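You operate a simulated robot arm through the tools that you are given. There is no shell and no other tool.

Carry out the task below with a simulated robot arm. There is one attempt and no reset: what you move stays moved.

Task
Put two scoops from the sack into the jug and tip the orange jar in.
Fine: scoop and jar go back where they stood; spill no more than a pinch from each. Set down upright: orange pellet jar.

It is judged by the outcome, as a careful person would: the job done as asked, and still so three seconds after it is handed in. It fails if anything else is knocked over, pushed out of place, dropped, spilled or broken.

Robot
A 7-joint arm with a two-finger gripper, fixed in place. Base frame: the origin is at the foot of the arm, x ahead of it, y to its left, z up; the work surface is at about z = 0.76. Units: m, rad, N and s.
With the tool pointing down near the work surface it reaches from about 0.3 to 0.74 m from the base axis. Its first joint turns from -2.897 to 2.897 rad. Payload 2.94 kg.
Tool frame: the origin (TCP) lies between the finger pads and is the grasp point; the fingertips stand 0.03 m ahead of it; z points along the fingers, y is the line along which they close. Largest opening 0.138 m; the body of the gripper starts 0.109 m behind the TCP.
Orientation is told as [roll, pitch, yaw] about the base's x, y, z axes, in that order, counted from this pose: with the fingers straight down and closing along the base's y, the tool's x points along the base's -x, its y along +y and its z along -z.

Tools
- The arm moves only by the tool nudge_tool. Its argument "motion" is one flat list of numbers, 7 for each row, row after row: the gripper command, from -1 (shut) to 1 (fully open), values between in proportion, then the shift along the tool's x, y, z in m, then the turn, a rotation vector about the tool's x, y, z in rad. In form: [claw, x, y, z, rx, ry, rz, claw, x, y, z, rx, ry, rz, ...]. A call has 1 to 20 rows; each row shifts and turns the commanded pose from where the row before left it, along the tool's axes as they then stand. Rows are played at 5 a second. More than 0.05 m and 0.15 rad between two rows, or a gripper value outside its range, and nothing of the call is played. Where a pose cannot be reached the arm comes as near as it can. A force on the tool above 90 N (or 10 N above the force at the start of the call, whichever is more), or a blocked arm, ends the call early, and 0.2 s more pass. Each finger halts on what it meets, pressing with about 40 N; the grip force reading is that of the motor and also rises with nothing between the fingers. The clock runs only during rows and for 0.2 s after the last one: add rows that do not move to give the fingers time. It gives the time, the measured TCP pose, the force on the tool (base axes), the opening and the grip force at its end, in the units of the frame above (readings bear some noise), with the torque about the TCP (base axes, N m) and any sound that the robot's microphone picked up, and new pictures: "pictures" is both (left out), scene, wrist or none.
- Cameras (640 x 400 px; columns grow to the right, rows downward): "scene" is fixed at [0.2132, 0.5052, 1.4993]; the picture's right is [-0.92, -0.39, 0.00], its down [-0.27, 0.65, -0.71] and it looks along [0.28, -0.66, -0.70] (base axes); focal length 304 px, centre (320, 200). "wrist" rides on the gripper at [0.071, 0.019, -0.146] in the tool frame; the picture's right is [-0.26, 0.97, 0.00], its down [-0.85, -0.23, -0.48] and it looks along [-0.46, -0.12, 0.88] (tool axes); focal length 280 px, centre (320, 200). There is no depth. A picture from a camera that has moved, and an enlarged one, comes with that camera's place and axes in the base frame and with its lens. The place of the scene camera against the robot may be out by one fixed shift of up to 0.018 m in any direction.
- slide_trunk(by): slides the trunk up (or, below 0, down) by that many m; the arm rides with it, the base frame stays. It gives what a move gives, with no picture.
- inspect(camera, box): a new picture of the part [left, top, right, bottom] of that camera's present view, enlarged. The clock stands still meanwhile.
- close_job(): hands the job in; it is judged then, once.

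Places have to be worked out from the pictures, the camera data and where the tool is seen. Open the gripper and draw the arm clear of the work before you hand the job in, unless the task says otherwise.

The tools are called after "Call:" as name(argument=value, ...) on one line, values as JSON. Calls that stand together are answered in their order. nudge_tool: Moves the arm, as the interface text tells. Its arguments: {"type":"object","properties":{"motion":{"type":"array","items":{"type":"number"}},"pictures":{"type":"string","enum":["both","scene","wrist","none"]}},"required":["motion"]} The other tools are called the same way: slide_trunk (by) slides the trunk up or down; inspect (camera, box) takes an enlarged picture of a part of a camera's view; close_job () hands the job in.

At the start:

```text
t: 0.0
tcp_pos: [0.5103, -0.0107, 1.1846]
ee_rot: [0.0, 0.001, 0.0]
wrist_force: [0.7, -0.7, 0.2]
wrist_torque: [0.0, 0.01, 0.0]
gripper_width: 0.1379
finger_force: 0.1
trunk travel left (down, up): [-0.325, 0.129]
```

scene: 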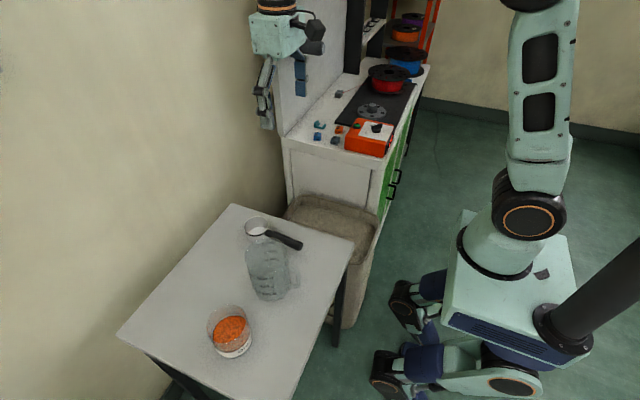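
wrist: 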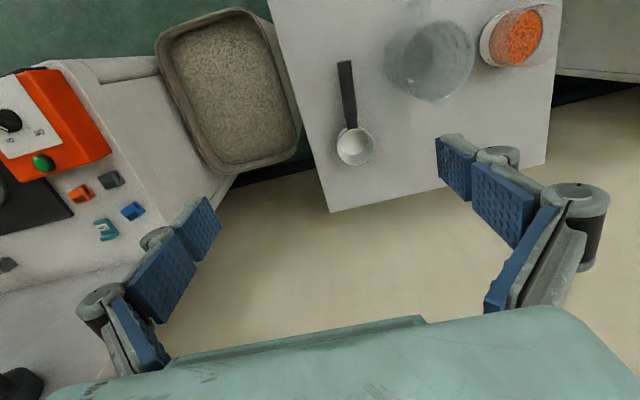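

I'll look closely at the table and sack in both cameras before moving anything.

Call:
inspect(camera="scene", box=[180, 180, 400, 370])

Call:
inspect(camera="wrist", box=[140, 0, 400, 200])

Call:
inspect(camera="wrist", box=[310, 0, 570, 200])

```text
2.11 times, centred on (290, 275) of scene
camera zoom: at [0.2132, 0.5052, 1.4993], right [-0.92, -0.39, 0.0], down [-0.27, 0.65, -0.71], along [0.28, -0.66, -0.7], focal length 641 px, centre (383, 42)
```

zoom: 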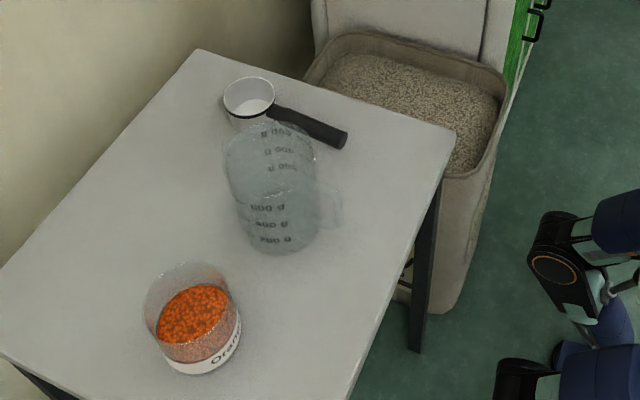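

```text
2.00 times, centred on (270, 100) of wrist
camera zoom: at [0.4405, 0.0078, 1.3311], right [0.26, 0.97, 0.0], down [0.85, -0.23, 0.48], along [0.46, -0.12, -0.88], focal length 561 px, centre (420, 400)
```

zoom: 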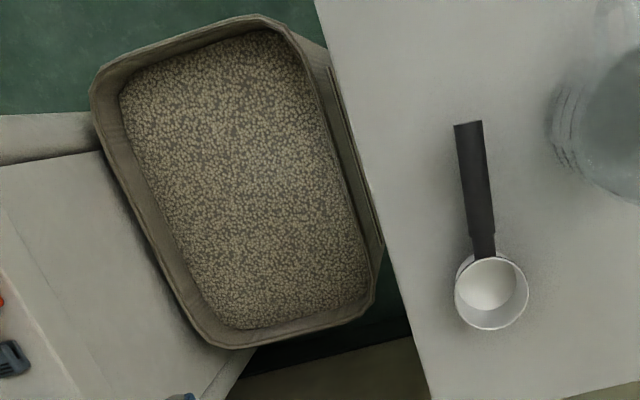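

```text
2.00 times, centred on (440, 100) of wrist
camera zoom: at [0.4405, 0.0078, 1.3311], right [0.26, 0.97, 0.0], down [0.85, -0.23, 0.48], along [0.46, -0.12, -0.88], focal length 561 px, centre (80, 400)
```

zoom: 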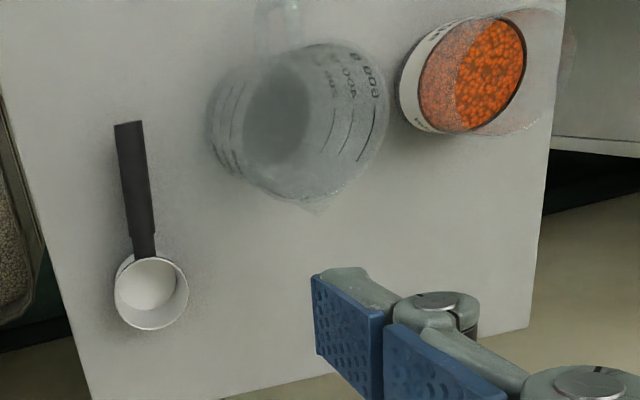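

The table holds the scoop (cup near (0.62, 0.04), handle toward the robot), the jug and the jar, with the sack beside the table at about y -0.11 to -0.35 and a lower rim. I'll pull the arm back and left for a second wrist view to triangulate heights.

Call:
nudge_tool(motion=[1, 0.03, 0.02, 0, 0, 0, 0, 1, 0.03, 0.02, 0, 0, 0, 0, 1, 0.03, 0.02, 0, 0, 0, 0, 1, 0.03, 0.02, 0, 0, 0, 0, 1, 0.02, 0.02, 0, 0, 0, 0, 1, 0, 0, 0, 0, 0, 0], pictures="both")

```text
t: 1.4
tcp_pos: [0.3693, 0.0916, 1.1859]
ee_rot: [-0.001, 0.002, -0.001]
wrist_force: [0.0, 0.2, -0.4]
wrist_torque: [-0.02, 0.01, 0.0]
gripper_width: 0.138
finger_force: 0.1
trunk travel left (down, up): [-0.325, 0.129]
camera wrist: at [0.2997, 0.1093, 1.3326], right [0.26, 0.97, 0.0], down [0.85, -0.23, 0.47], along [0.46, -0.12, -0.88], focal length 280 px, centre (320, 200)
```

scene: 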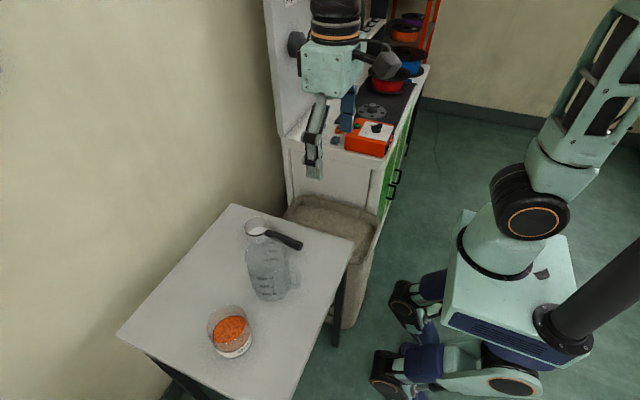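
wrist: 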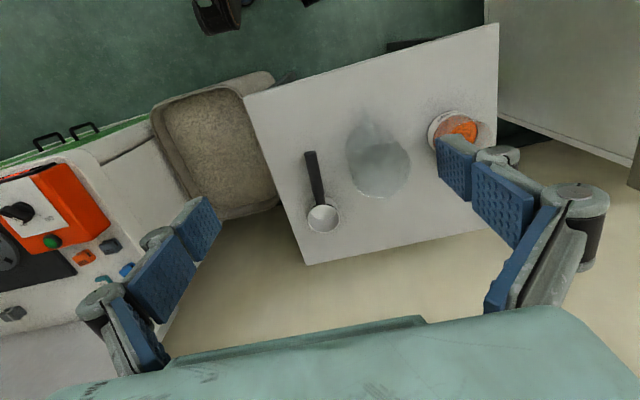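

The second view covers the whole table. I'll enlarge it for precise pixel readings.

Call:
inspect(camera="wrist", box=[130, 50, 350, 230])

Call:
inspect(camera="wrist", box=[290, 80, 510, 260])

Call:
inspect(camera="scene", box=[190, 200, 310, 370])

```text
2.22 times, centred on (240, 140) of wrist
camera zoom: at [0.2997, 0.1093, 1.3326], right [0.26, 0.97, 0.0], down [0.85, -0.23, 0.47], along [0.46, -0.12, -0.88], focal length 623 px, centre (498, 333)
```

zoom: 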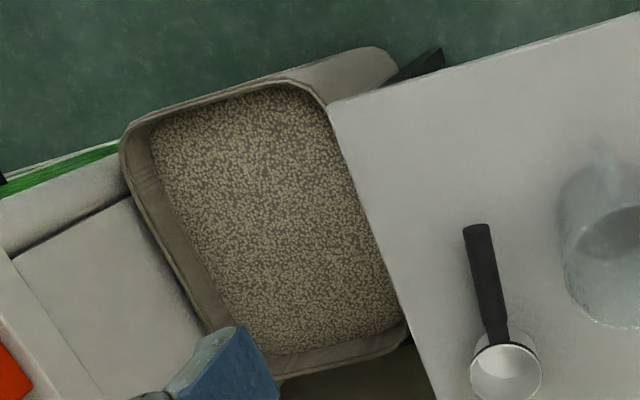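

```text
2.22 times, centred on (400, 170) of wrist
camera zoom: at [0.2997, 0.1093, 1.3326], right [0.26, 0.97, 0.0], down [0.85, -0.23, 0.47], along [0.46, -0.12, -0.88], focal length 623 px, centre (142, 267)
```

zoom: 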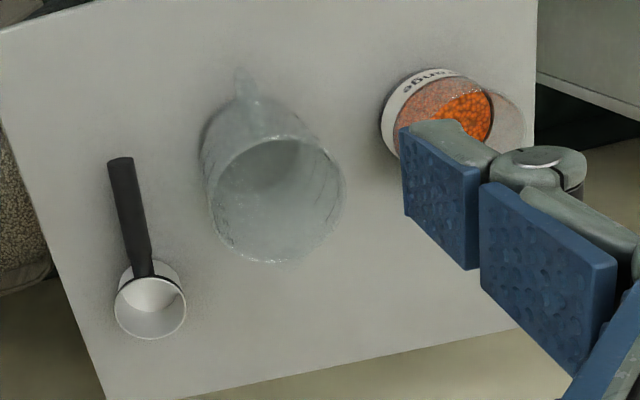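

```text
2.35 times, centred on (250, 285) of scene
camera zoom: at [0.2132, 0.5052, 1.4993], right [-0.92, -0.39, 0.0], down [-0.27, 0.65, -0.71], along [0.28, -0.66, -0.7], focal length 716 px, centre (485, 0)
```

zoom: 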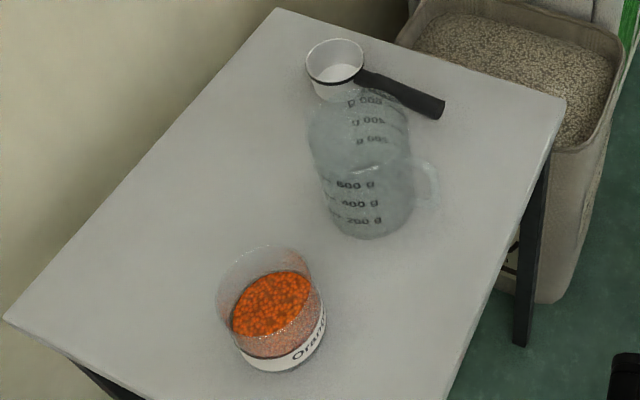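

Triangulating the two views gives the following estimates:

| Item | Position | Size |
|---|---|---|
| Scoop cup rim | (0.618, 0.032, 0.81) | |
| Scoop handle end | (0.47, 0.044, 0.795) | |
| Jug | (0.486, 0.157) | rim at about 0.915 |
| Jar | (0.50, 0.32) | about 0.10 tall |
| Sack rim | x 0.34–0.65, y -0.11 to -0.35 | rim at about 0.61 |

I'd like the camera on the upper side of the hand for tilted grips, so I'll test flipping the tool about its z axis in free air.

Call:
nudge_tool(motion=[1, -0.03, 0, 0, 0, 0, 0.15, 1, -0.03, 0, 0, 0, 0, 0.15, 1, 0, 0, 0, 0, 0, 0.15, 1, 0, 0, 0, 0, 0, 0.15, 1, 0, 0, 0, 0, 0, 0.15, 1, 0, 0, 0, 0, 0, 0.15, 1, 0, 0, 0, 0, 0, 0.15, 1, 0, 0, 0, 0, 0, 0.15, 1, 0, 0, 0, 0, 0, 0.15, 1, 0, 0, 0, 0, 0, 0.15, 1, 0, 0, 0, 0, 0, 0], pictures="both")

```text
t: 3.8
tcp_pos: [0.4308, 0.0849, 1.1855]
ee_rot: [-0.002, 0.0, -1.501]
wrist_force: [0.0, 1.1, 0.5]
wrist_torque: [-0.02, 0.03, 0.0]
gripper_width: 0.138
finger_force: 0.1
trunk travel left (down, up): [-0.325, 0.129]
camera wrist: at [0.4457, 0.1564, 1.3314], right [0.98, -0.19, 0.0], down [-0.17, -0.86, 0.48], along [-0.09, -0.47, -0.88], focal length 280 px, centre (320, 200)
```

scene: 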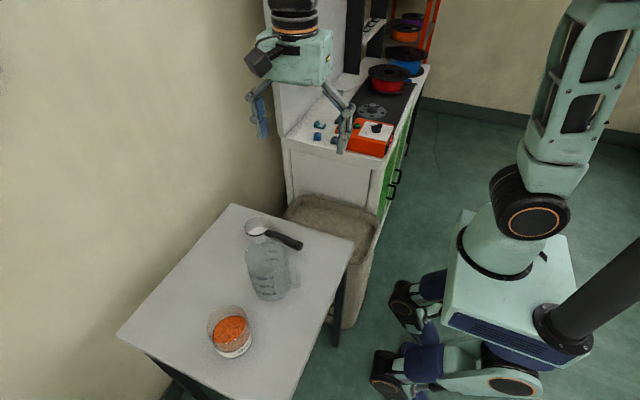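
wrist: 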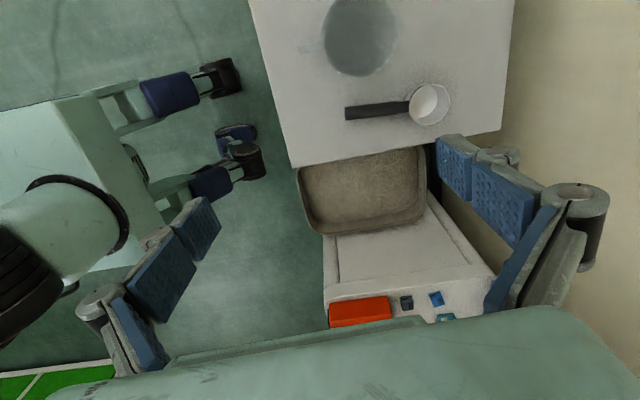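

Half the turn tracked cleanly and shows the sack sitting between the table and the counter. I'll continue to the full flip.

Call:
nudge_tool(motion=[1, 0, 0, 0, 0, 0, 0.149, 1, 0, 0, 0, 0, 0, 0.149, 1, 0, 0, 0, 0, 0, 0.149, 1, 0, 0, 0, 0, 0, 0.149, 1, 0, 0, 0, 0, 0, 0.149, 1, 0, 0, 0, 0, 0, 0.149, 1, 0, 0, 0, 0, 0, 0.149, 1, 0, 0, 0, 0, 0, 0.149, 1, 0, 0, 0, 0, 0, 0.149, 1, 0, 0, 0, 0, 0, 0.149, 1, 0, 0, 0, 0, 0, 0.149, 1, 0, 0, 0, 0, 0, 0], pictures="both")

Call:
inspect(camera="wrist", box=[0, 0, 640, 400])

```text
t: 6.4
tcp_pos: [0.4321, 0.0817, 1.1694]
ee_rot: [-0.01, -0.042, -3.064]
wrist_force: [1.0, -0.4, 0.0]
wrist_torque: [-0.01, 0.03, 0.01]
gripper_width: 0.1377
finger_force: 0.0
out of reach, approached as far as the arm can: row 10
trunk travel left (down, up): [-0.325, 0.129]
camera wrist: at [0.5113, 0.0677, 1.3126], right [-0.19, -0.98, 0.0], down [-0.84, 0.16, 0.51], along [-0.5, 0.09, -0.86], focal length 280 px, centre (320, 200)
```

scene: 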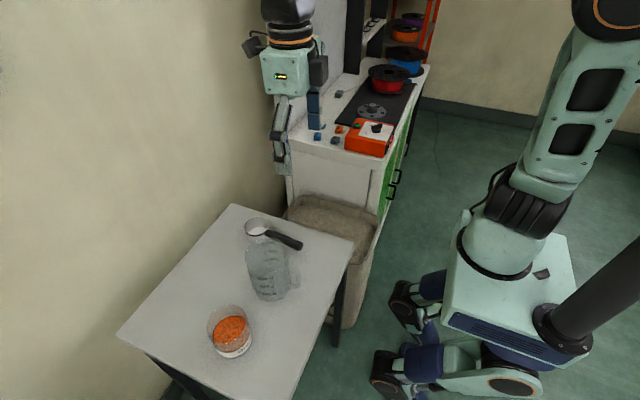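
wrist: 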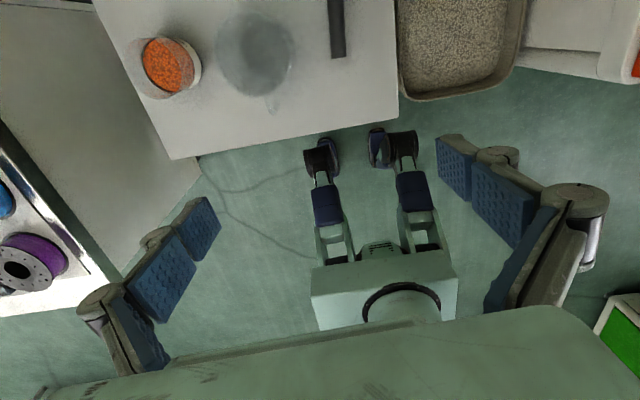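

```text
1.00 times, centred on (320, 200) of wrist (not enlarged: the box is as wide or as high as the picture)
camera zoom: at [0.5113, 0.0677, 1.3126], right [-0.19, -0.98, 0.0], down [-0.84, 0.16, 0.51], along [-0.5, 0.09, -0.86], focal length 280 px, centre (320, 200)
```

zoom: 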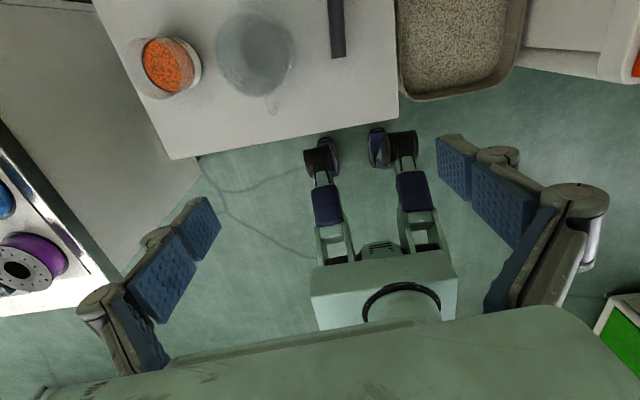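

The flip saturates near joint 7's limit, so I won't use it. I'll turn back halfway and zoom on the sack and scoop from that side.

Call:
nudge_tool(motion=[1, 0, 0, 0, 0, 0, -0.149, 1, 0, 0, 0, 0, 0, -0.149, 1, 0, 0, 0, 0, 0, -0.149, 1, 0, 0, 0, 0, 0, -0.149, 1, 0, 0, 0, 0, 0, -0.149, 1, 0, 0, 0, 0, 0, -0.149, 1, 0, 0, 0, 0, 0, -0.149, 1, 0, 0, 0, 0, 0, -0.149, 1, 0, 0, 0, 0, 0, -0.149, 1, 0, 0, 0, 0, 0, -0.149, 1, 0, 0, 0, 0, 0, -0.149, 1, 0, 0, 0, 0, 0, 0], pictures="wrist")

Call:
inspect(camera="wrist", box=[270, 60, 500, 240])

```text
t: 9.0
tcp_pos: [0.4319, 0.0821, 1.1696]
ee_rot: [-0.041, 0.01, -1.422]
wrist_force: [-0.1, 0.2, 0.1]
wrist_torque: [-0.01, 0.0, -0.03]
gripper_width: 0.1382
finger_force: 0.1
trunk travel left (down, up): [-0.325, 0.129]
camera wrist: at [0.448, 0.1548, 1.3158], right [0.99, -0.12, -0.04], down [-0.08, -0.88, 0.48], along [-0.09, -0.47, -0.88], focal length 280 px, centre (320, 200)
```

wrist: 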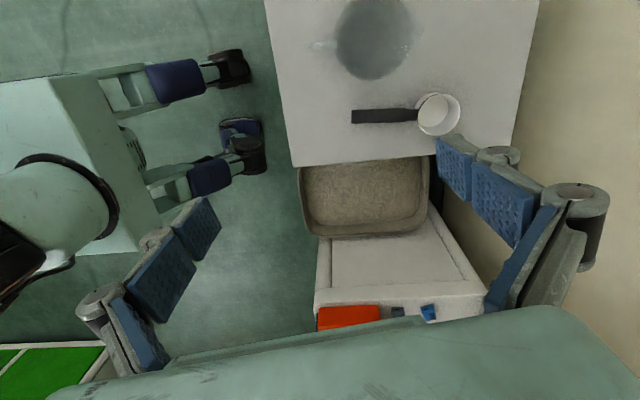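

```text
2.22 times, centred on (385, 150) of wrist
camera zoom: at [0.448, 0.1548, 1.3158], right [0.99, -0.12, -0.04], down [-0.08, -0.88, 0.48], along [-0.09, -0.47, -0.88], focal length 623 px, centre (176, 311)
```

zoom: 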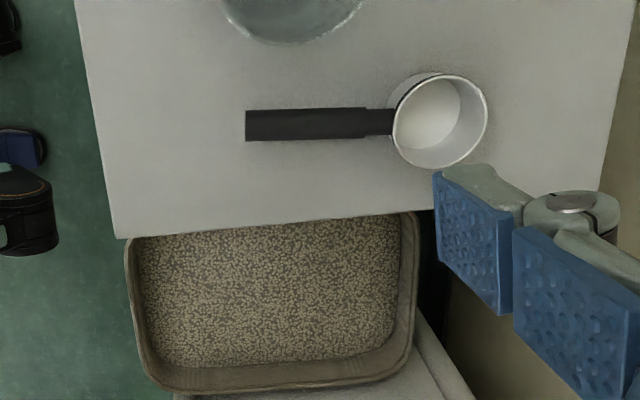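

View 3 agrees with the earlier ones:

- **Cup rim:** centre (0.619, 0.032, 0.81), about 0.073 across.
- **Handle grip:** from (0.470, 0.0437) to (0.565, 0.035), yaw about -0.09, at z about 0.797.

I'll turn back to that yaw.

Call:
nudge_tool(motion=[1, 0, 0, 0, 0, 0, -0.1478, 1, 0, 0, 0, 0, 0, -0.1478, 1, 0, 0, 0, 0, 0, -0.1478, 1, 0, 0, 0, 0, 0, -0.1478, 1, 0, 0, 0, 0, 0, -0.1478, 1, 0, 0, 0, 0, 0, -0.1478, 1, 0, 0, 0, 0, 0, -0.1478, 1, 0, 0, 0, 0, 0, -0.1478, 1, 0, 0, 0, 0, 0, -0.1478, 1, 0, 0, 0, 0, 0, 0], pictures="none")

```text
t: 11.2
tcp_pos: [0.4324, 0.0831, 1.17]
ee_rot: [0.001, 0.041, -0.092]
wrist_force: [0.0, -0.4, 0.0]
wrist_torque: [-0.01, 0.01, 0.01]
gripper_width: 0.1381
finger_force: 0.0
trunk travel left (down, up): [-0.325, 0.129]
```

Orientation is back, apart from a 0.04 pitch residue that I'll fold into the next turn. I'll partly close the gripper so it passes clear of the jug, tilt the tool 45° forward and come to a point above the rear of the scoop handle.

Call:
nudge_tool(motion=[-0.13, 0, 0, 0, 0, -0.1377, 0, -0.13, 0, 0, 0, 0, -0.1377, 0, -0.13, 0, 0, 0, 0, -0.1377, 0, -0.13, 0, 0, 0, 0, -0.1377, 0, -0.13, 0, 0, 0, 0, -0.1377, 0, -0.13, 0, 0, 0, 0, -0.1377, 0, -0.13, 0.01806, -0.0051, 0.03244, 0, 0, 0, -0.13, 0.01806, -0.0051, 0.03244, 0, 0, 0, -0.13, 0.01806, -0.0051, 0.03244, 0, 0, 0, -0.13, 0.01806, -0.0051, 0.03244, 0, 0, 0, -0.13, 0.01806, -0.0051, 0.03244, 0, 0, 0, -0.13, 0.01806, -0.0051, 0.03244, 0, 0, 0, -0.13, 0.01806, -0.0051, 0.03244, 0, 0, 0, -0.13, 0, 0, 0, 0, 0, 0], pictures="both")

```text
t: 12.9
tcp_pos: [0.413, 0.1769, 1.1314]
ee_rot: [0.013, -0.812, 0.153]
wrist_force: [-0.8, -0.4, 0.4]
wrist_torque: [0.09, -0.05, 0.02]
gripper_width: 0.0601
finger_force: 0.1
trunk travel left (down, up): [-0.325, 0.129]
stopped in row 8: the arm was blocked; the commanded pose is now the measured one
camera wrist: at [0.2583, 0.1701, 1.1814], right [0.02, 0.98, 0.2], down [0.27, -0.2, 0.94], along [0.96, 0.03, -0.27], focal length 280 px, centre (320, 200)
```

scene: 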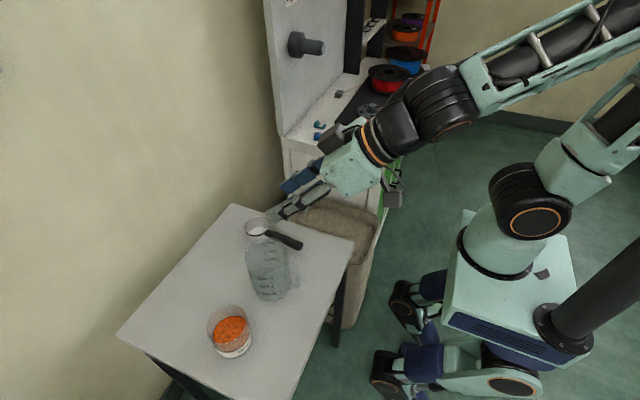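
wrist: 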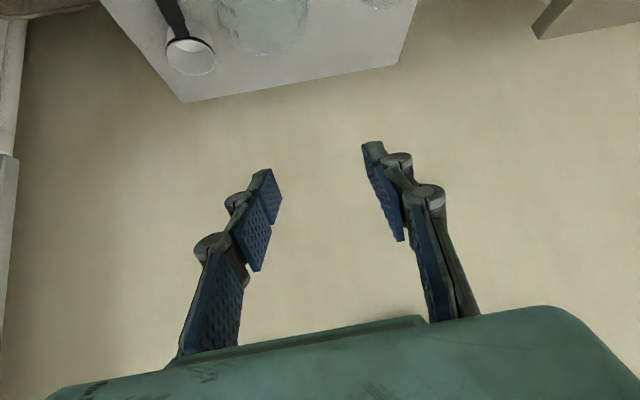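

The arm was blocked partway through the tilt, with the TCP pulled off to y 0.177, probably a joint reconfiguration. I'll make a still move to see where it settles.

Call:
nudge_tool(motion=[-0.13, 0, 0, 0, 0, 0, 0, -0.13, 0, 0, 0, 0, 0, 0], pictures="scene")

```text
t: 13.5
tcp_pos: [0.414, 0.179, 1.1292]
ee_rot: [0.009, -0.809, 0.156]
wrist_force: [0.3, -0.8, -0.5]
wrist_torque: [0.0, 0.02, -0.04]
gripper_width: 0.0599
finger_force: 0.0
trunk travel left (down, up): [-0.325, 0.129]
```

scene: 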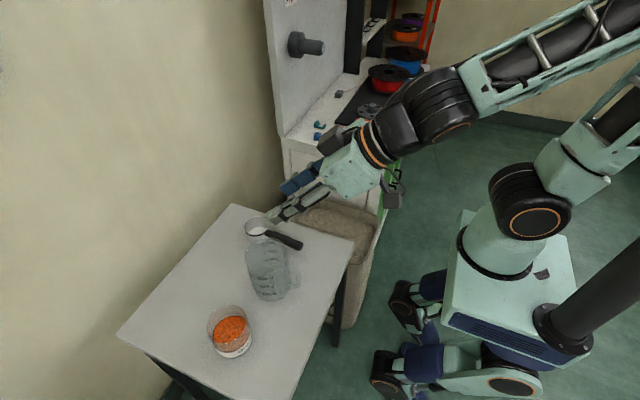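

It has settled steadily at pitch -0.81, so this posture is reachable and it was only the fast transition that stalled. I'll correct the yaw slowly and check tracking.

Call:
nudge_tool(motion=[-0.13, 0, -0.01, 0, 0.03, 0, 0.0285, -0.13, 0, -0.015, 0, 0.03, 0, 0.0285, -0.13, 0, -0.015, 0, 0.03, 0, 0.0285, -0.13, 0, -0.015, 0, 0.03, 0, 0.0285, -0.13, 0, -0.015, 0, 0.03, 0, 0.0285, -0.13, 0, -0.015, 0, 0.03, 0, 0.0285, -0.13, 0, -0.015, 0, 0, 0, 0, -0.13, 0, 0, 0, 0, 0, 0, -0.13, 0, 0, 0, 0, 0, 0], pictures="scene")

```text
t: 14.9
tcp_pos: [0.4027, 0.144, 1.1329]
ee_rot: [0.019, -0.816, 0.041]
wrist_force: [-0.3, -0.2, 0.3]
wrist_torque: [-0.03, 0.03, 0.01]
gripper_width: 0.0601
finger_force: 0.0
trunk travel left (down, up): [-0.325, 0.129]
stopped in row 6: the arm was blocked; the commanded pose is now the measured one
```

scene: 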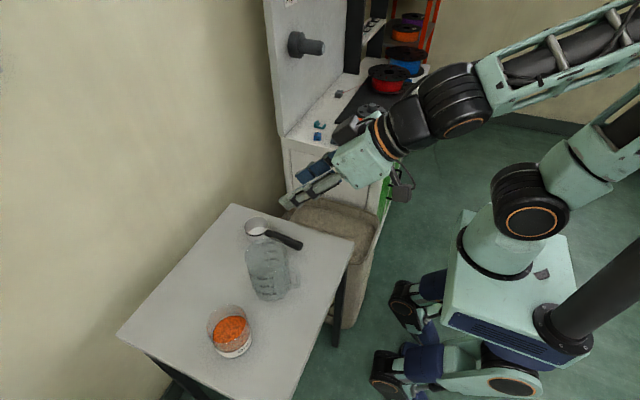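

The tilted posture folds the elbow almost to its limit at this trunk height, because the shoulder sits well above the table. A lower trunk should suit a forward-tilted tool better, so I'll first return the tool to vertical and rise clear.

Call:
nudge_tool(motion=[-0.13, 0, 0, 0, 0, 0.1, 0, -0.13, 0, 0, 0, 0, 0.1, 0, -0.13, 0, 0, 0, 0, 0.1, 0, -0.13, 0, 0, 0, 0, 0.1, 0, -0.13, 0, 0, 0, 0, 0.1, 0, -0.13, 0, 0, 0, 0, 0.1, 0, -0.13, 0, 0, 0, 0, 0.1, 0, -0.13, 0, 0, 0, 0, 0.116, 0, -0.13, -0.01, -0.02, -0.02, 0, 0, 0, -0.13, -0.01, -0.02, -0.03, 0, 0, 0, -0.13, -0.01, -0.02, -0.03, 0, 0, 0, -0.13, -0.01, -0.02, -0.03, 0, 0, 0, -0.13, 0, 0, -0.03, 0, 0, 0, -0.13, 0, 0, 0, 0, 0, 0], pictures="scene")

```text
t: 17.9
tcp_pos: [0.4477, 0.0656, 1.2717]
ee_rot: [0.009, 0.002, 0.05]
wrist_force: [-0.4, -0.1, -0.4]
wrist_torque: [-0.04, 0.02, 0.01]
gripper_width: 0.0601
finger_force: 0.1
trunk travel left (down, up): [-0.325, 0.129]
```

scene: 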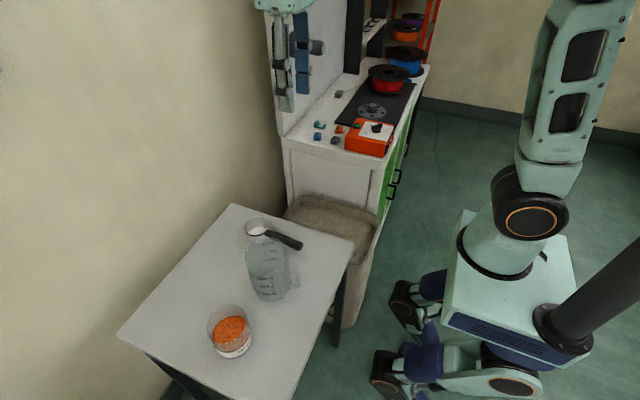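

That tracked cleanly and the tool is vertical at z 1.27. I'll lower the trunk in part while staying well above the table.

Call:
slide_trunk(by=-0.16)

Call:
nudge_tool(motion=[-0.13, 0, 0, -0.03, 0, 0, 0, -0.13, 0, 0, -0.03, 0, 0, 0, -0.13, 0, 0, -0.03, 0, 0, 0, -0.13, 0, 0, -0.03, 0, 0, 0, -0.13, 0, 0, -0.03, 0, 0, 0, -0.13, 0, 0, 0, 0, 0, 0], pictures="scene")

```text
t: 19.8
tcp_pos: [0.4478, 0.0643, 1.1129]
ee_rot: [0.011, 0.002, 0.05]
wrist_force: [-0.4, 0.5, 0.7]
wrist_torque: [0.04, 0.01, -0.01]
gripper_width: 0.0601
finger_force: 0.0
trunk travel left (down, up): [-0.165, 0.289]
```

```text
t: 21.2
tcp_pos: [0.4491, 0.0632, 1.1941]
ee_rot: [0.011, -0.001, 0.049]
wrist_force: [-0.3, -0.8, 0.0]
wrist_torque: [0.0, 0.03, 0.01]
gripper_width: 0.0601
finger_force: 0.0
out of reach, approached as far as the arm can: row 3, 4, 5
trunk travel left (down, up): [-0.165, 0.289]
```

scene: 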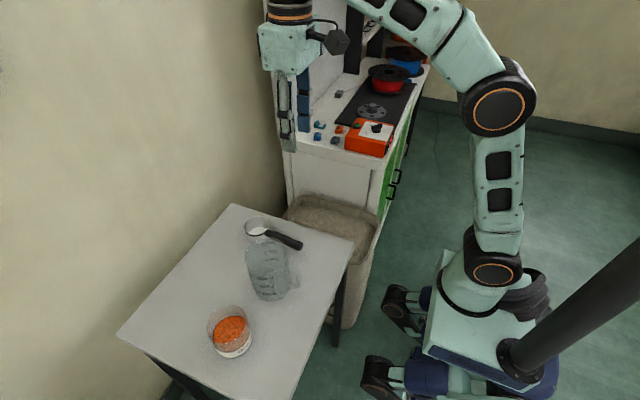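

At this trunk height the top reach is about 1.19 m, which matches a 7-joint arm with its shoulder near z 0.92. I'll lower the trunk the rest of the way (TCP to about 1.03, still above the jug rim), then tilt gently.

Call:
slide_trunk(by=-0.16)

Call:
nudge_tool(motion=[-0.13, 0, -0.005, 0, 0, -0.06, 0.05, -0.13, 0, -0.005, 0, 0, -0.06, 0.05, -0.13, 0, -0.005, 0, 0, -0.06, 0.042, -0.13, 0, -0.005, 0, 0, -0.06, 0, -0.13, 0, -0.005, 0, 0, -0.06, 0, -0.13, 0, 0, 0, 0, -0.06, 0, -0.13, 0, 0, 0, 0, -0.06, 0, -0.13, 0, 0, 0, 0, -0.06, 0, -0.13, 0, 0, 0, 0, -0.06, 0, -0.13, 0, 0, 0, 0, -0.07, 0, -0.13, 0, 0, 0, 0, 0, 0], pictures="both")

```text
t: 23.0
tcp_pos: [0.4494, 0.0632, 1.0329]
ee_rot: [0.009, -0.001, 0.049]
wrist_force: [0.0, 0.0, -0.1]
wrist_torque: [0.0, 0.0, 0.03]
gripper_width: 0.0601
finger_force: 0.1
trunk travel left (down, up): [-0.005, 0.449]
```

```text
t: 25.4
tcp_pos: [0.4522, 0.0429, 1.0266]
ee_rot: [0.025, -0.595, -0.094]
wrist_force: [0.0, -0.5, 0.5]
wrist_torque: [0.03, -0.05, 0.01]
gripper_width: 0.0599
finger_force: 0.1
trunk travel left (down, up): [-0.005, 0.449]
camera wrist: at [0.3138, 0.0717, 1.1094], right [0.29, 0.94, 0.17], down [0.42, -0.28, 0.86], along [0.86, -0.19, -0.48], focal length 280 px, centre (320, 200)
```

scene: 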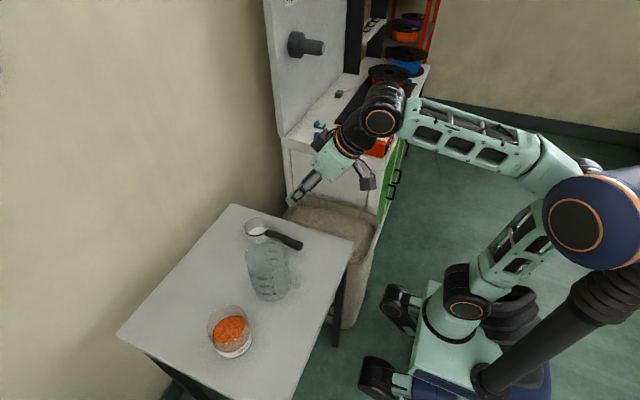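
wrist: 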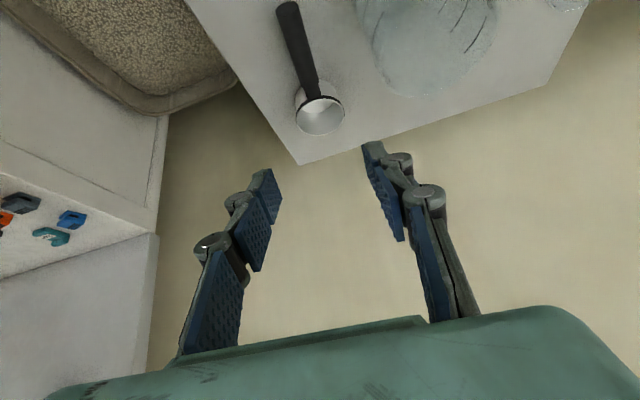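

The tilt now tracks fine at the low trunk. I'll zoom on the scoop and the sack rim from this more oblique angle, which is good for judging heights.

Call:
inspect(camera="wrist", box=[230, 0, 390, 150])

Call:
inspect(camera="wrist", box=[0, 0, 260, 180])

Call:
inspect(camera="wrist", box=[340, 0, 600, 150])

```text
2.67 times, centred on (310, 75) of wrist
camera zoom: at [0.3138, 0.0717, 1.1094], right [0.29, 0.94, 0.17], down [0.42, -0.28, 0.86], along [0.86, -0.19, -0.48], focal length 748 px, centre (347, 533)
```

zoom: 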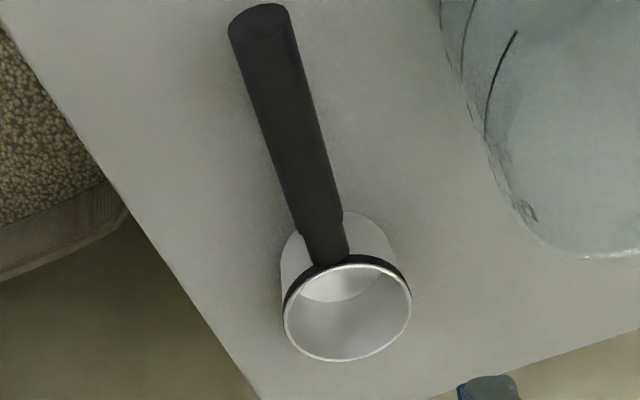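

```text
2.22 times, centred on (130, 90) of wrist
camera zoom: at [0.3138, 0.0717, 1.1094], right [0.29, 0.94, 0.17], down [0.42, -0.28, 0.86], along [0.86, -0.19, -0.48], focal length 623 px, centre (742, 444)
```

zoom: 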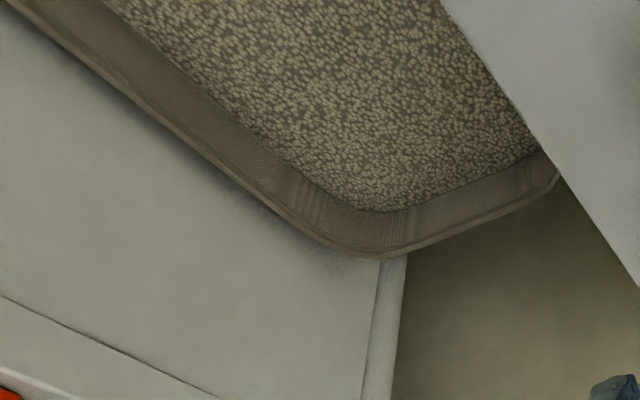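

```text
2.46 times, centred on (470, 75) of wrist
camera zoom: at [0.3138, 0.0717, 1.1094], right [0.29, 0.94, 0.17], down [0.42, -0.28, 0.86], along [0.86, -0.19, -0.48], focal length 690 px, centre (-49, 508)
```

zoom: 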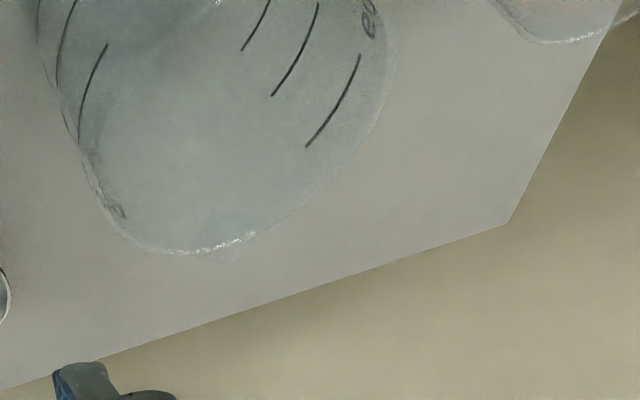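

From this angle:

- **Handle:** a roughly 0.024 m cylinder with its axis near z 0.797.
- **Sack:** rim near 0.59, pellets about 0.05 below that.

I'll descend to just above the handle's rear end, keeping the hand's corner behind the jug, and look again.

Call:
nudge_tool(motion=[-0.13, 0.0085, 0.0004, 0.02375, 0.0042, 0, 0, -0.13, 0.0085, 0.0004, 0.02375, 0.0042, 0, 0, -0.13, 0.0085, 0.0004, 0.02375, 0.0042, 0, 0, -0.13, 0.0085, 0.0004, 0.02375, 0.0042, 0, 0, -0.13, 0.0085, 0.0004, 0.02375, 0.0042, 0, 0, -0.13, 0.0085, 0.0004, 0.02375, 0.0042, 0, 0, -0.13, 0, 0, 0, 0, 0, 0, -0.13, 0, 0, 0, 0, 0, 0], pictures="both")

Call:
inspect(camera="scene", box=[220, 140, 400, 310])

```text
t: 27.2
tcp_pos: [0.4911, 0.0404, 0.8752]
ee_rot: [-0.001, -0.585, -0.102]
wrist_force: [1.3, 0.2, 0.3]
wrist_torque: [0.0, -0.01, 0.0]
gripper_width: 0.0603
finger_force: 0.0
trunk travel left (down, up): [-0.005, 0.449]
camera wrist: at [0.3542, 0.0733, 0.9587], right [0.32, 0.94, 0.14], down [0.42, -0.27, 0.87], along [0.85, -0.21, -0.48], focal length 280 px, centre (320, 200)
```

scene: 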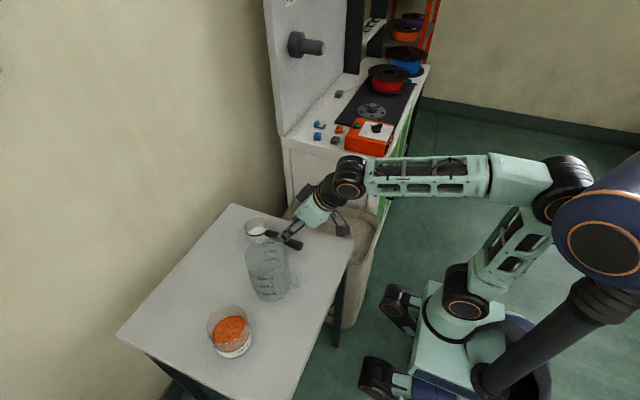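
wrist: 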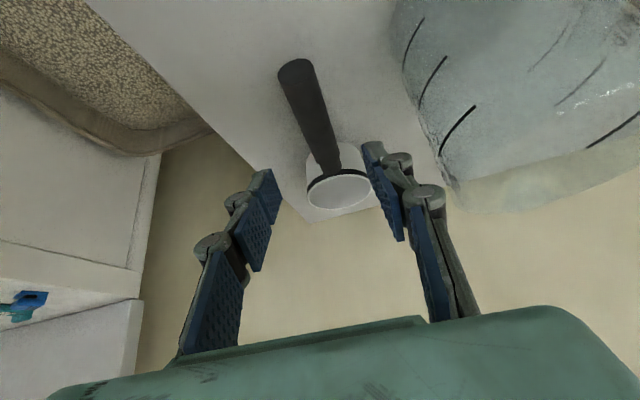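

```text
2.35 times, centred on (310, 225) of scene
camera zoom: at [0.2132, 0.5052, 1.4993], right [-0.92, -0.39, 0.0], down [-0.27, 0.65, -0.71], along [0.28, -0.66, -0.7], focal length 716 px, centre (344, 141)
```

zoom: 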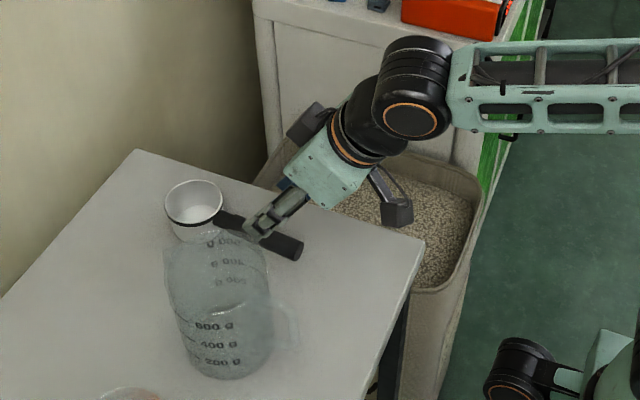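

The handle lies centred between the fingers and about 0.075 m below the TCP. I'll descend straight to grip height.

Call:
nudge_tool(motion=[-0.13, 0.00705, 0.0002, 0.01035, 0, 0, 0, -0.13, 0.00705, 0.0002, 0.01035, 0, 0, 0, -0.13, 0.00705, 0.0002, 0.01035, 0, 0, 0, -0.13, 0.00705, 0.0002, 0.01035, 0, 0, 0, -0.13, 0.00705, 0.0002, 0.01035, 0, 0, 0, -0.13, 0.00705, 0.0002, 0.01035, 0, 0, 0, -0.13, 0, 0, 0, 0, 0, 0], pictures="both")

Call:
inspect(camera="scene", box=[220, 170, 380, 310])

Call:
inspect(camera="wrist", box=[180, 0, 480, 240])

```text
t: 28.8
tcp_pos: [0.4874, 0.0393, 0.8073]
ee_rot: [0.001, -0.598, -0.108]
wrist_force: [-0.4, -0.5, 0.7]
wrist_torque: [0.0, 0.05, -0.01]
gripper_width: 0.0602
finger_force: 0.0
trunk travel left (down, up): [-0.005, 0.449]
camera wrist: at [0.3506, 0.073, 0.8887], right [0.32, 0.94, 0.15], down [0.41, -0.28, 0.87], along [0.86, -0.22, -0.47], focal length 280 px, centre (320, 200)
```

scene: 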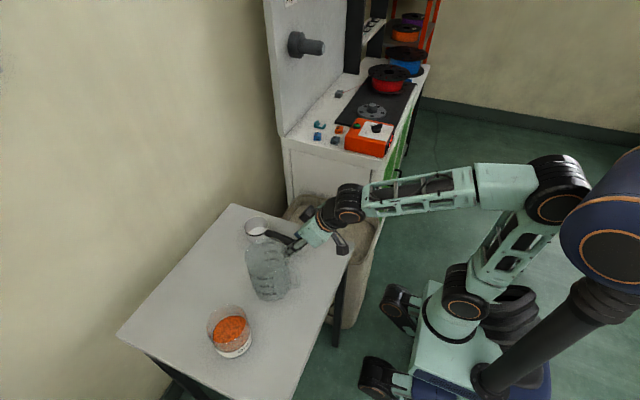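
wrist: 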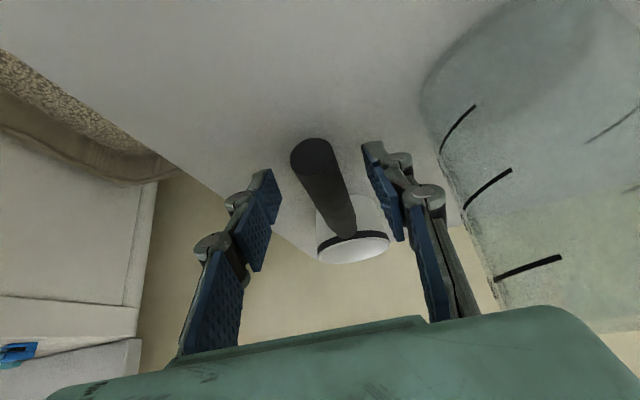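

```text
2.86 times, centred on (300, 240) of scene
camera zoom: at [0.2132, 0.5052, 1.4993], right [-0.92, -0.39, 0.0], down [-0.27, 0.65, -0.71], along [0.28, -0.66, -0.7], focal length 870 px, centre (377, 86)
```

zoom: 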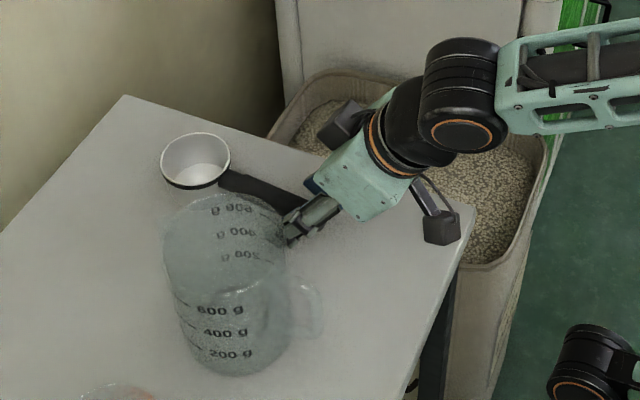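

```text
1.67 times, centred on (330, 120) of wrist
camera zoom: at [0.3506, 0.073, 0.8887], right [0.32, 0.94, 0.15], down [0.41, -0.28, 0.87], along [0.86, -0.22, -0.47], focal length 467 px, centre (303, 333)
```

zoom: 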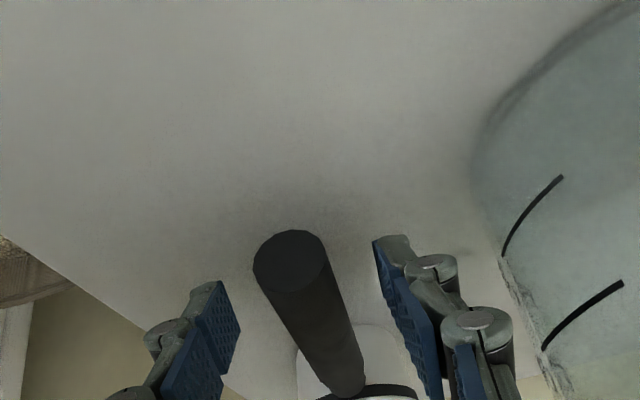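

The handle end axis reads at (0.469, 0.0427, 0.796) and the hand sits clear behind the jug. I'll make a millimetre correction, then close on the handle.

Call:
nudge_tool(motion=[-0.13, 0.0006, 0.0009, 0.0032, 0, 0, 0, -0.13, 0.0006, 0.0008, 0.0032, 0, 0, 0, -0.13, 0, 0, 0, 0, 0, 0, -0.4, 0, 0, 0, 0, 0, 0, -0.7, 0, 0, 0, 0, 0, 0, -1, 0, 0, 0, 0, 0, 0, -1, 0, 0, 0, 0, 0, 0, -1, 0, 0, 0, 0, 0, 0, -1, 0, 0, 0, 0, 0, 0], pictures="both")

Call:
inspect(camera="scene", box=[220, 170, 380, 310])

```text
t: 30.8
tcp_pos: [0.4915, 0.0415, 0.8027]
ee_rot: [0.002, -0.604, -0.106]
wrist_force: [-0.9, 0.9, 1.2]
wrist_torque: [-0.01, -0.13, 0.14]
gripper_width: 0.0235
finger_force: 40.5
trunk travel left (down, up): [-0.005, 0.449]
camera wrist: at [0.3536, 0.0747, 0.8838], right [0.32, 0.94, 0.15], down [0.4, -0.28, 0.87], along [0.86, -0.22, -0.46], focal length 280 px, centre (320, 200)
```

scene: 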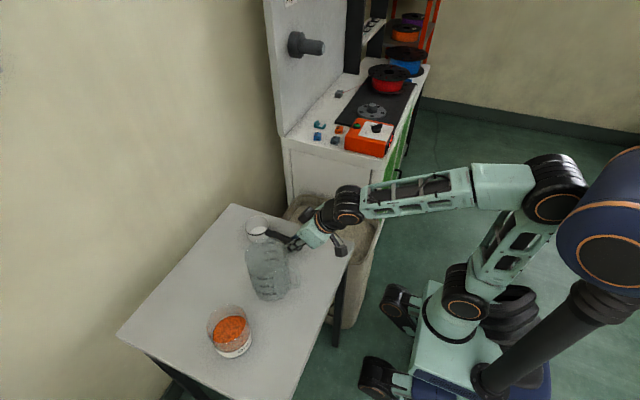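
wrist: 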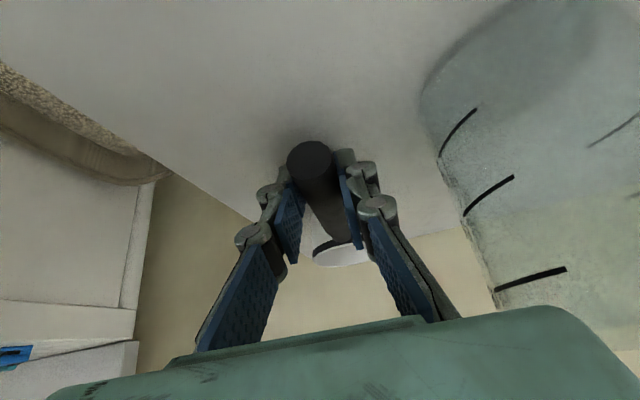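

```text
2.86 times, centred on (300, 240) of scene
camera zoom: at [0.2132, 0.5052, 1.4993], right [-0.92, -0.39, 0.0], down [-0.27, 0.65, -0.71], along [0.28, -0.66, -0.7], focal length 870 px, centre (377, 86)
```

zoom: 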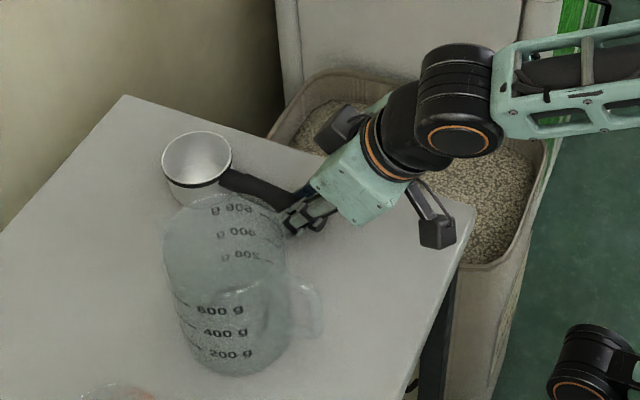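

The handle is gripped (0.0235 m at 40 N) at TCP (0.4915, 0.0415, 0.8027), pitch -0.604, yaw -0.106; I'll return to this pose later. I'll lift it straight up.

Call:
nudge_tool(motion=[-1, -0.0057, 0, -0.0082, 0, 0, 0, -1, -0.0057, 0, -0.0082, 0, 0, 0, -1, -0.0085, 0, -0.01235, 0, 0, 0, -1, -0.0085, 0, -0.01235, 0, 0, 0, -1, -0.0085, 0, -0.01235, 0, 0, 0, -1, -0.0085, 0, -0.01235, 0, 0, 0, -1, -0.0085, 0, -0.01235, 0, 0, 0, -1, -0.0085, 0, -0.01235, 0, 0, 0, -1, -0.0085, 0, -0.01235, 0, 0, 0, -1, 0, 0, 0, 0, 0, 0], pictures="both")

Call:
inspect(camera="scene", box=[220, 150, 380, 310])

```text
t: 33.0
tcp_pos: [0.4955, 0.0394, 0.9139]
ee_rot: [-0.001, -0.575, -0.106]
wrist_force: [0.3, 0.8, -0.6]
wrist_torque: [0.01, 0.14, 0.0]
gripper_width: 0.0233
finger_force: 40.2
trunk travel left (down, up): [-0.005, 0.449]
camera wrist: at [0.3603, 0.0738, 0.9993], right [0.32, 0.94, 0.14], down [0.43, -0.28, 0.86], along [0.85, -0.22, -0.49], focal length 280 px, centre (320, 200)
```

scene: 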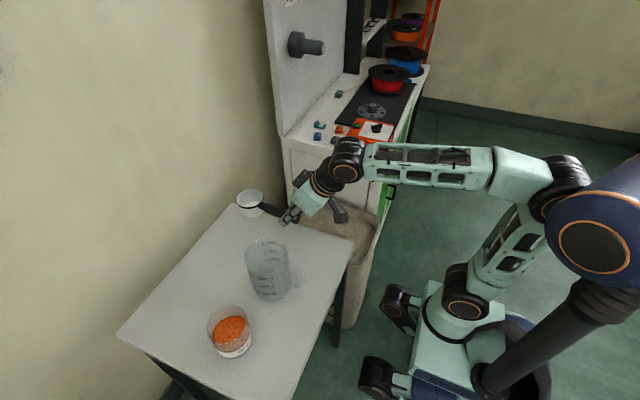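
wrist: 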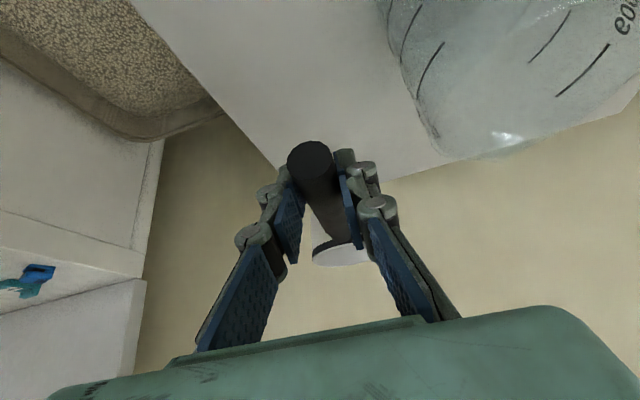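

```text
2.50 times, centred on (300, 230) of scene
camera zoom: at [0.2132, 0.5052, 1.4993], right [-0.92, -0.39, 0.0], down [-0.27, 0.65, -0.71], along [0.28, -0.66, -0.7], focal length 761 px, centre (370, 125)
```

zoom: 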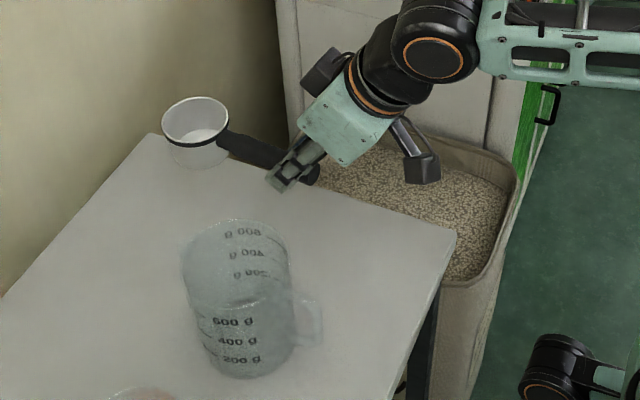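

The scoop lifted cleanly and is steady. I'll carry it level over to a point above the sack at a safe height.

Call:
nudge_tool(motion=[-1, 0.00812, -0.02942, -0.00543, 0, 0, 0, -1, 0.00812, -0.02942, -0.00543, 0, 0, 0, -1, 0.00812, -0.02942, -0.00543, 0, 0, 0, -1, 0.00812, -0.02942, -0.00543, 0, 0, 0, -1, 0.00812, -0.02942, -0.00543, 0, 0, 0, -1, 0.00812, -0.02942, -0.00543, 0, 0, 0, -1, 0.00812, -0.02942, -0.00543, 0, 0, 0, -1, 0.00812, -0.02942, -0.00543, 0, 0, 0, -1, 0.00812, -0.02942, -0.00543, 0, 0, 0, -1, 0, 0, 0, 0, 0, 0, -1, 0, 0, 0, 0, 0, 0], pictures="both")

Call:
inspect(camera="scene", box=[260, 110, 440, 270])

```text
t: 35.4
tcp_pos: [0.3808, -0.2135, 0.9262]
ee_rot: [0.001, -0.603, -0.106]
wrist_force: [-0.7, -0.1, -1.4]
wrist_torque: [0.02, 0.14, 0.03]
gripper_width: 0.0231
finger_force: 39.7
trunk travel left (down, up): [-0.005, 0.449]
camera wrist: at [0.2432, -0.1799, 1.0068], right [0.32, 0.94, 0.15], down [0.4, -0.28, 0.87], along [0.86, -0.22, -0.46], focal length 280 px, centre (320, 200)
```

scene: 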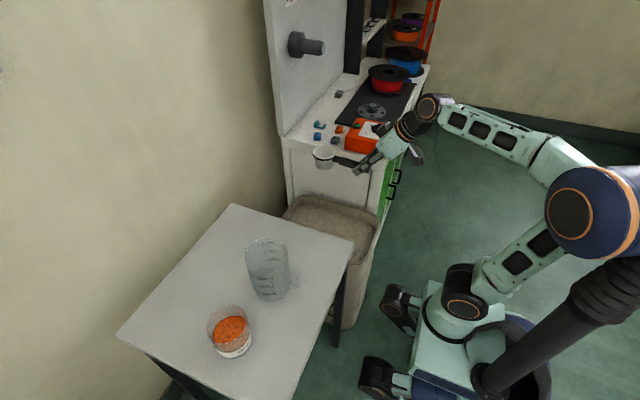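
wrist: 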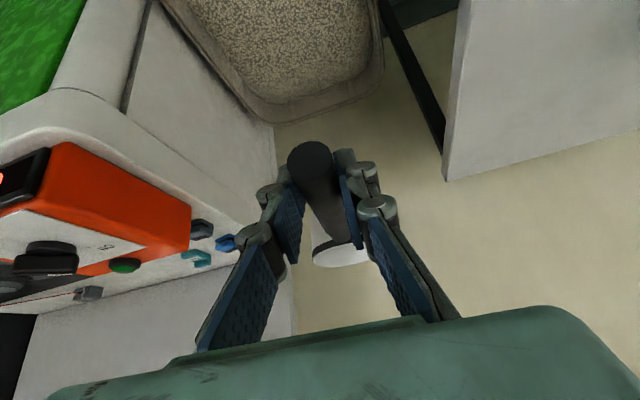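

```text
2.50 times, centred on (350, 190) of scene
camera zoom: at [0.2132, 0.5052, 1.4993], right [-0.92, -0.39, 0.0], down [-0.27, 0.65, -0.71], along [0.28, -0.66, -0.7], focal length 761 px, centre (245, 225)
```

zoom: 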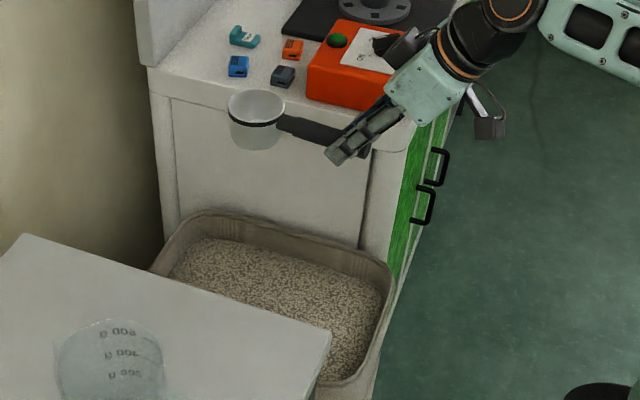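

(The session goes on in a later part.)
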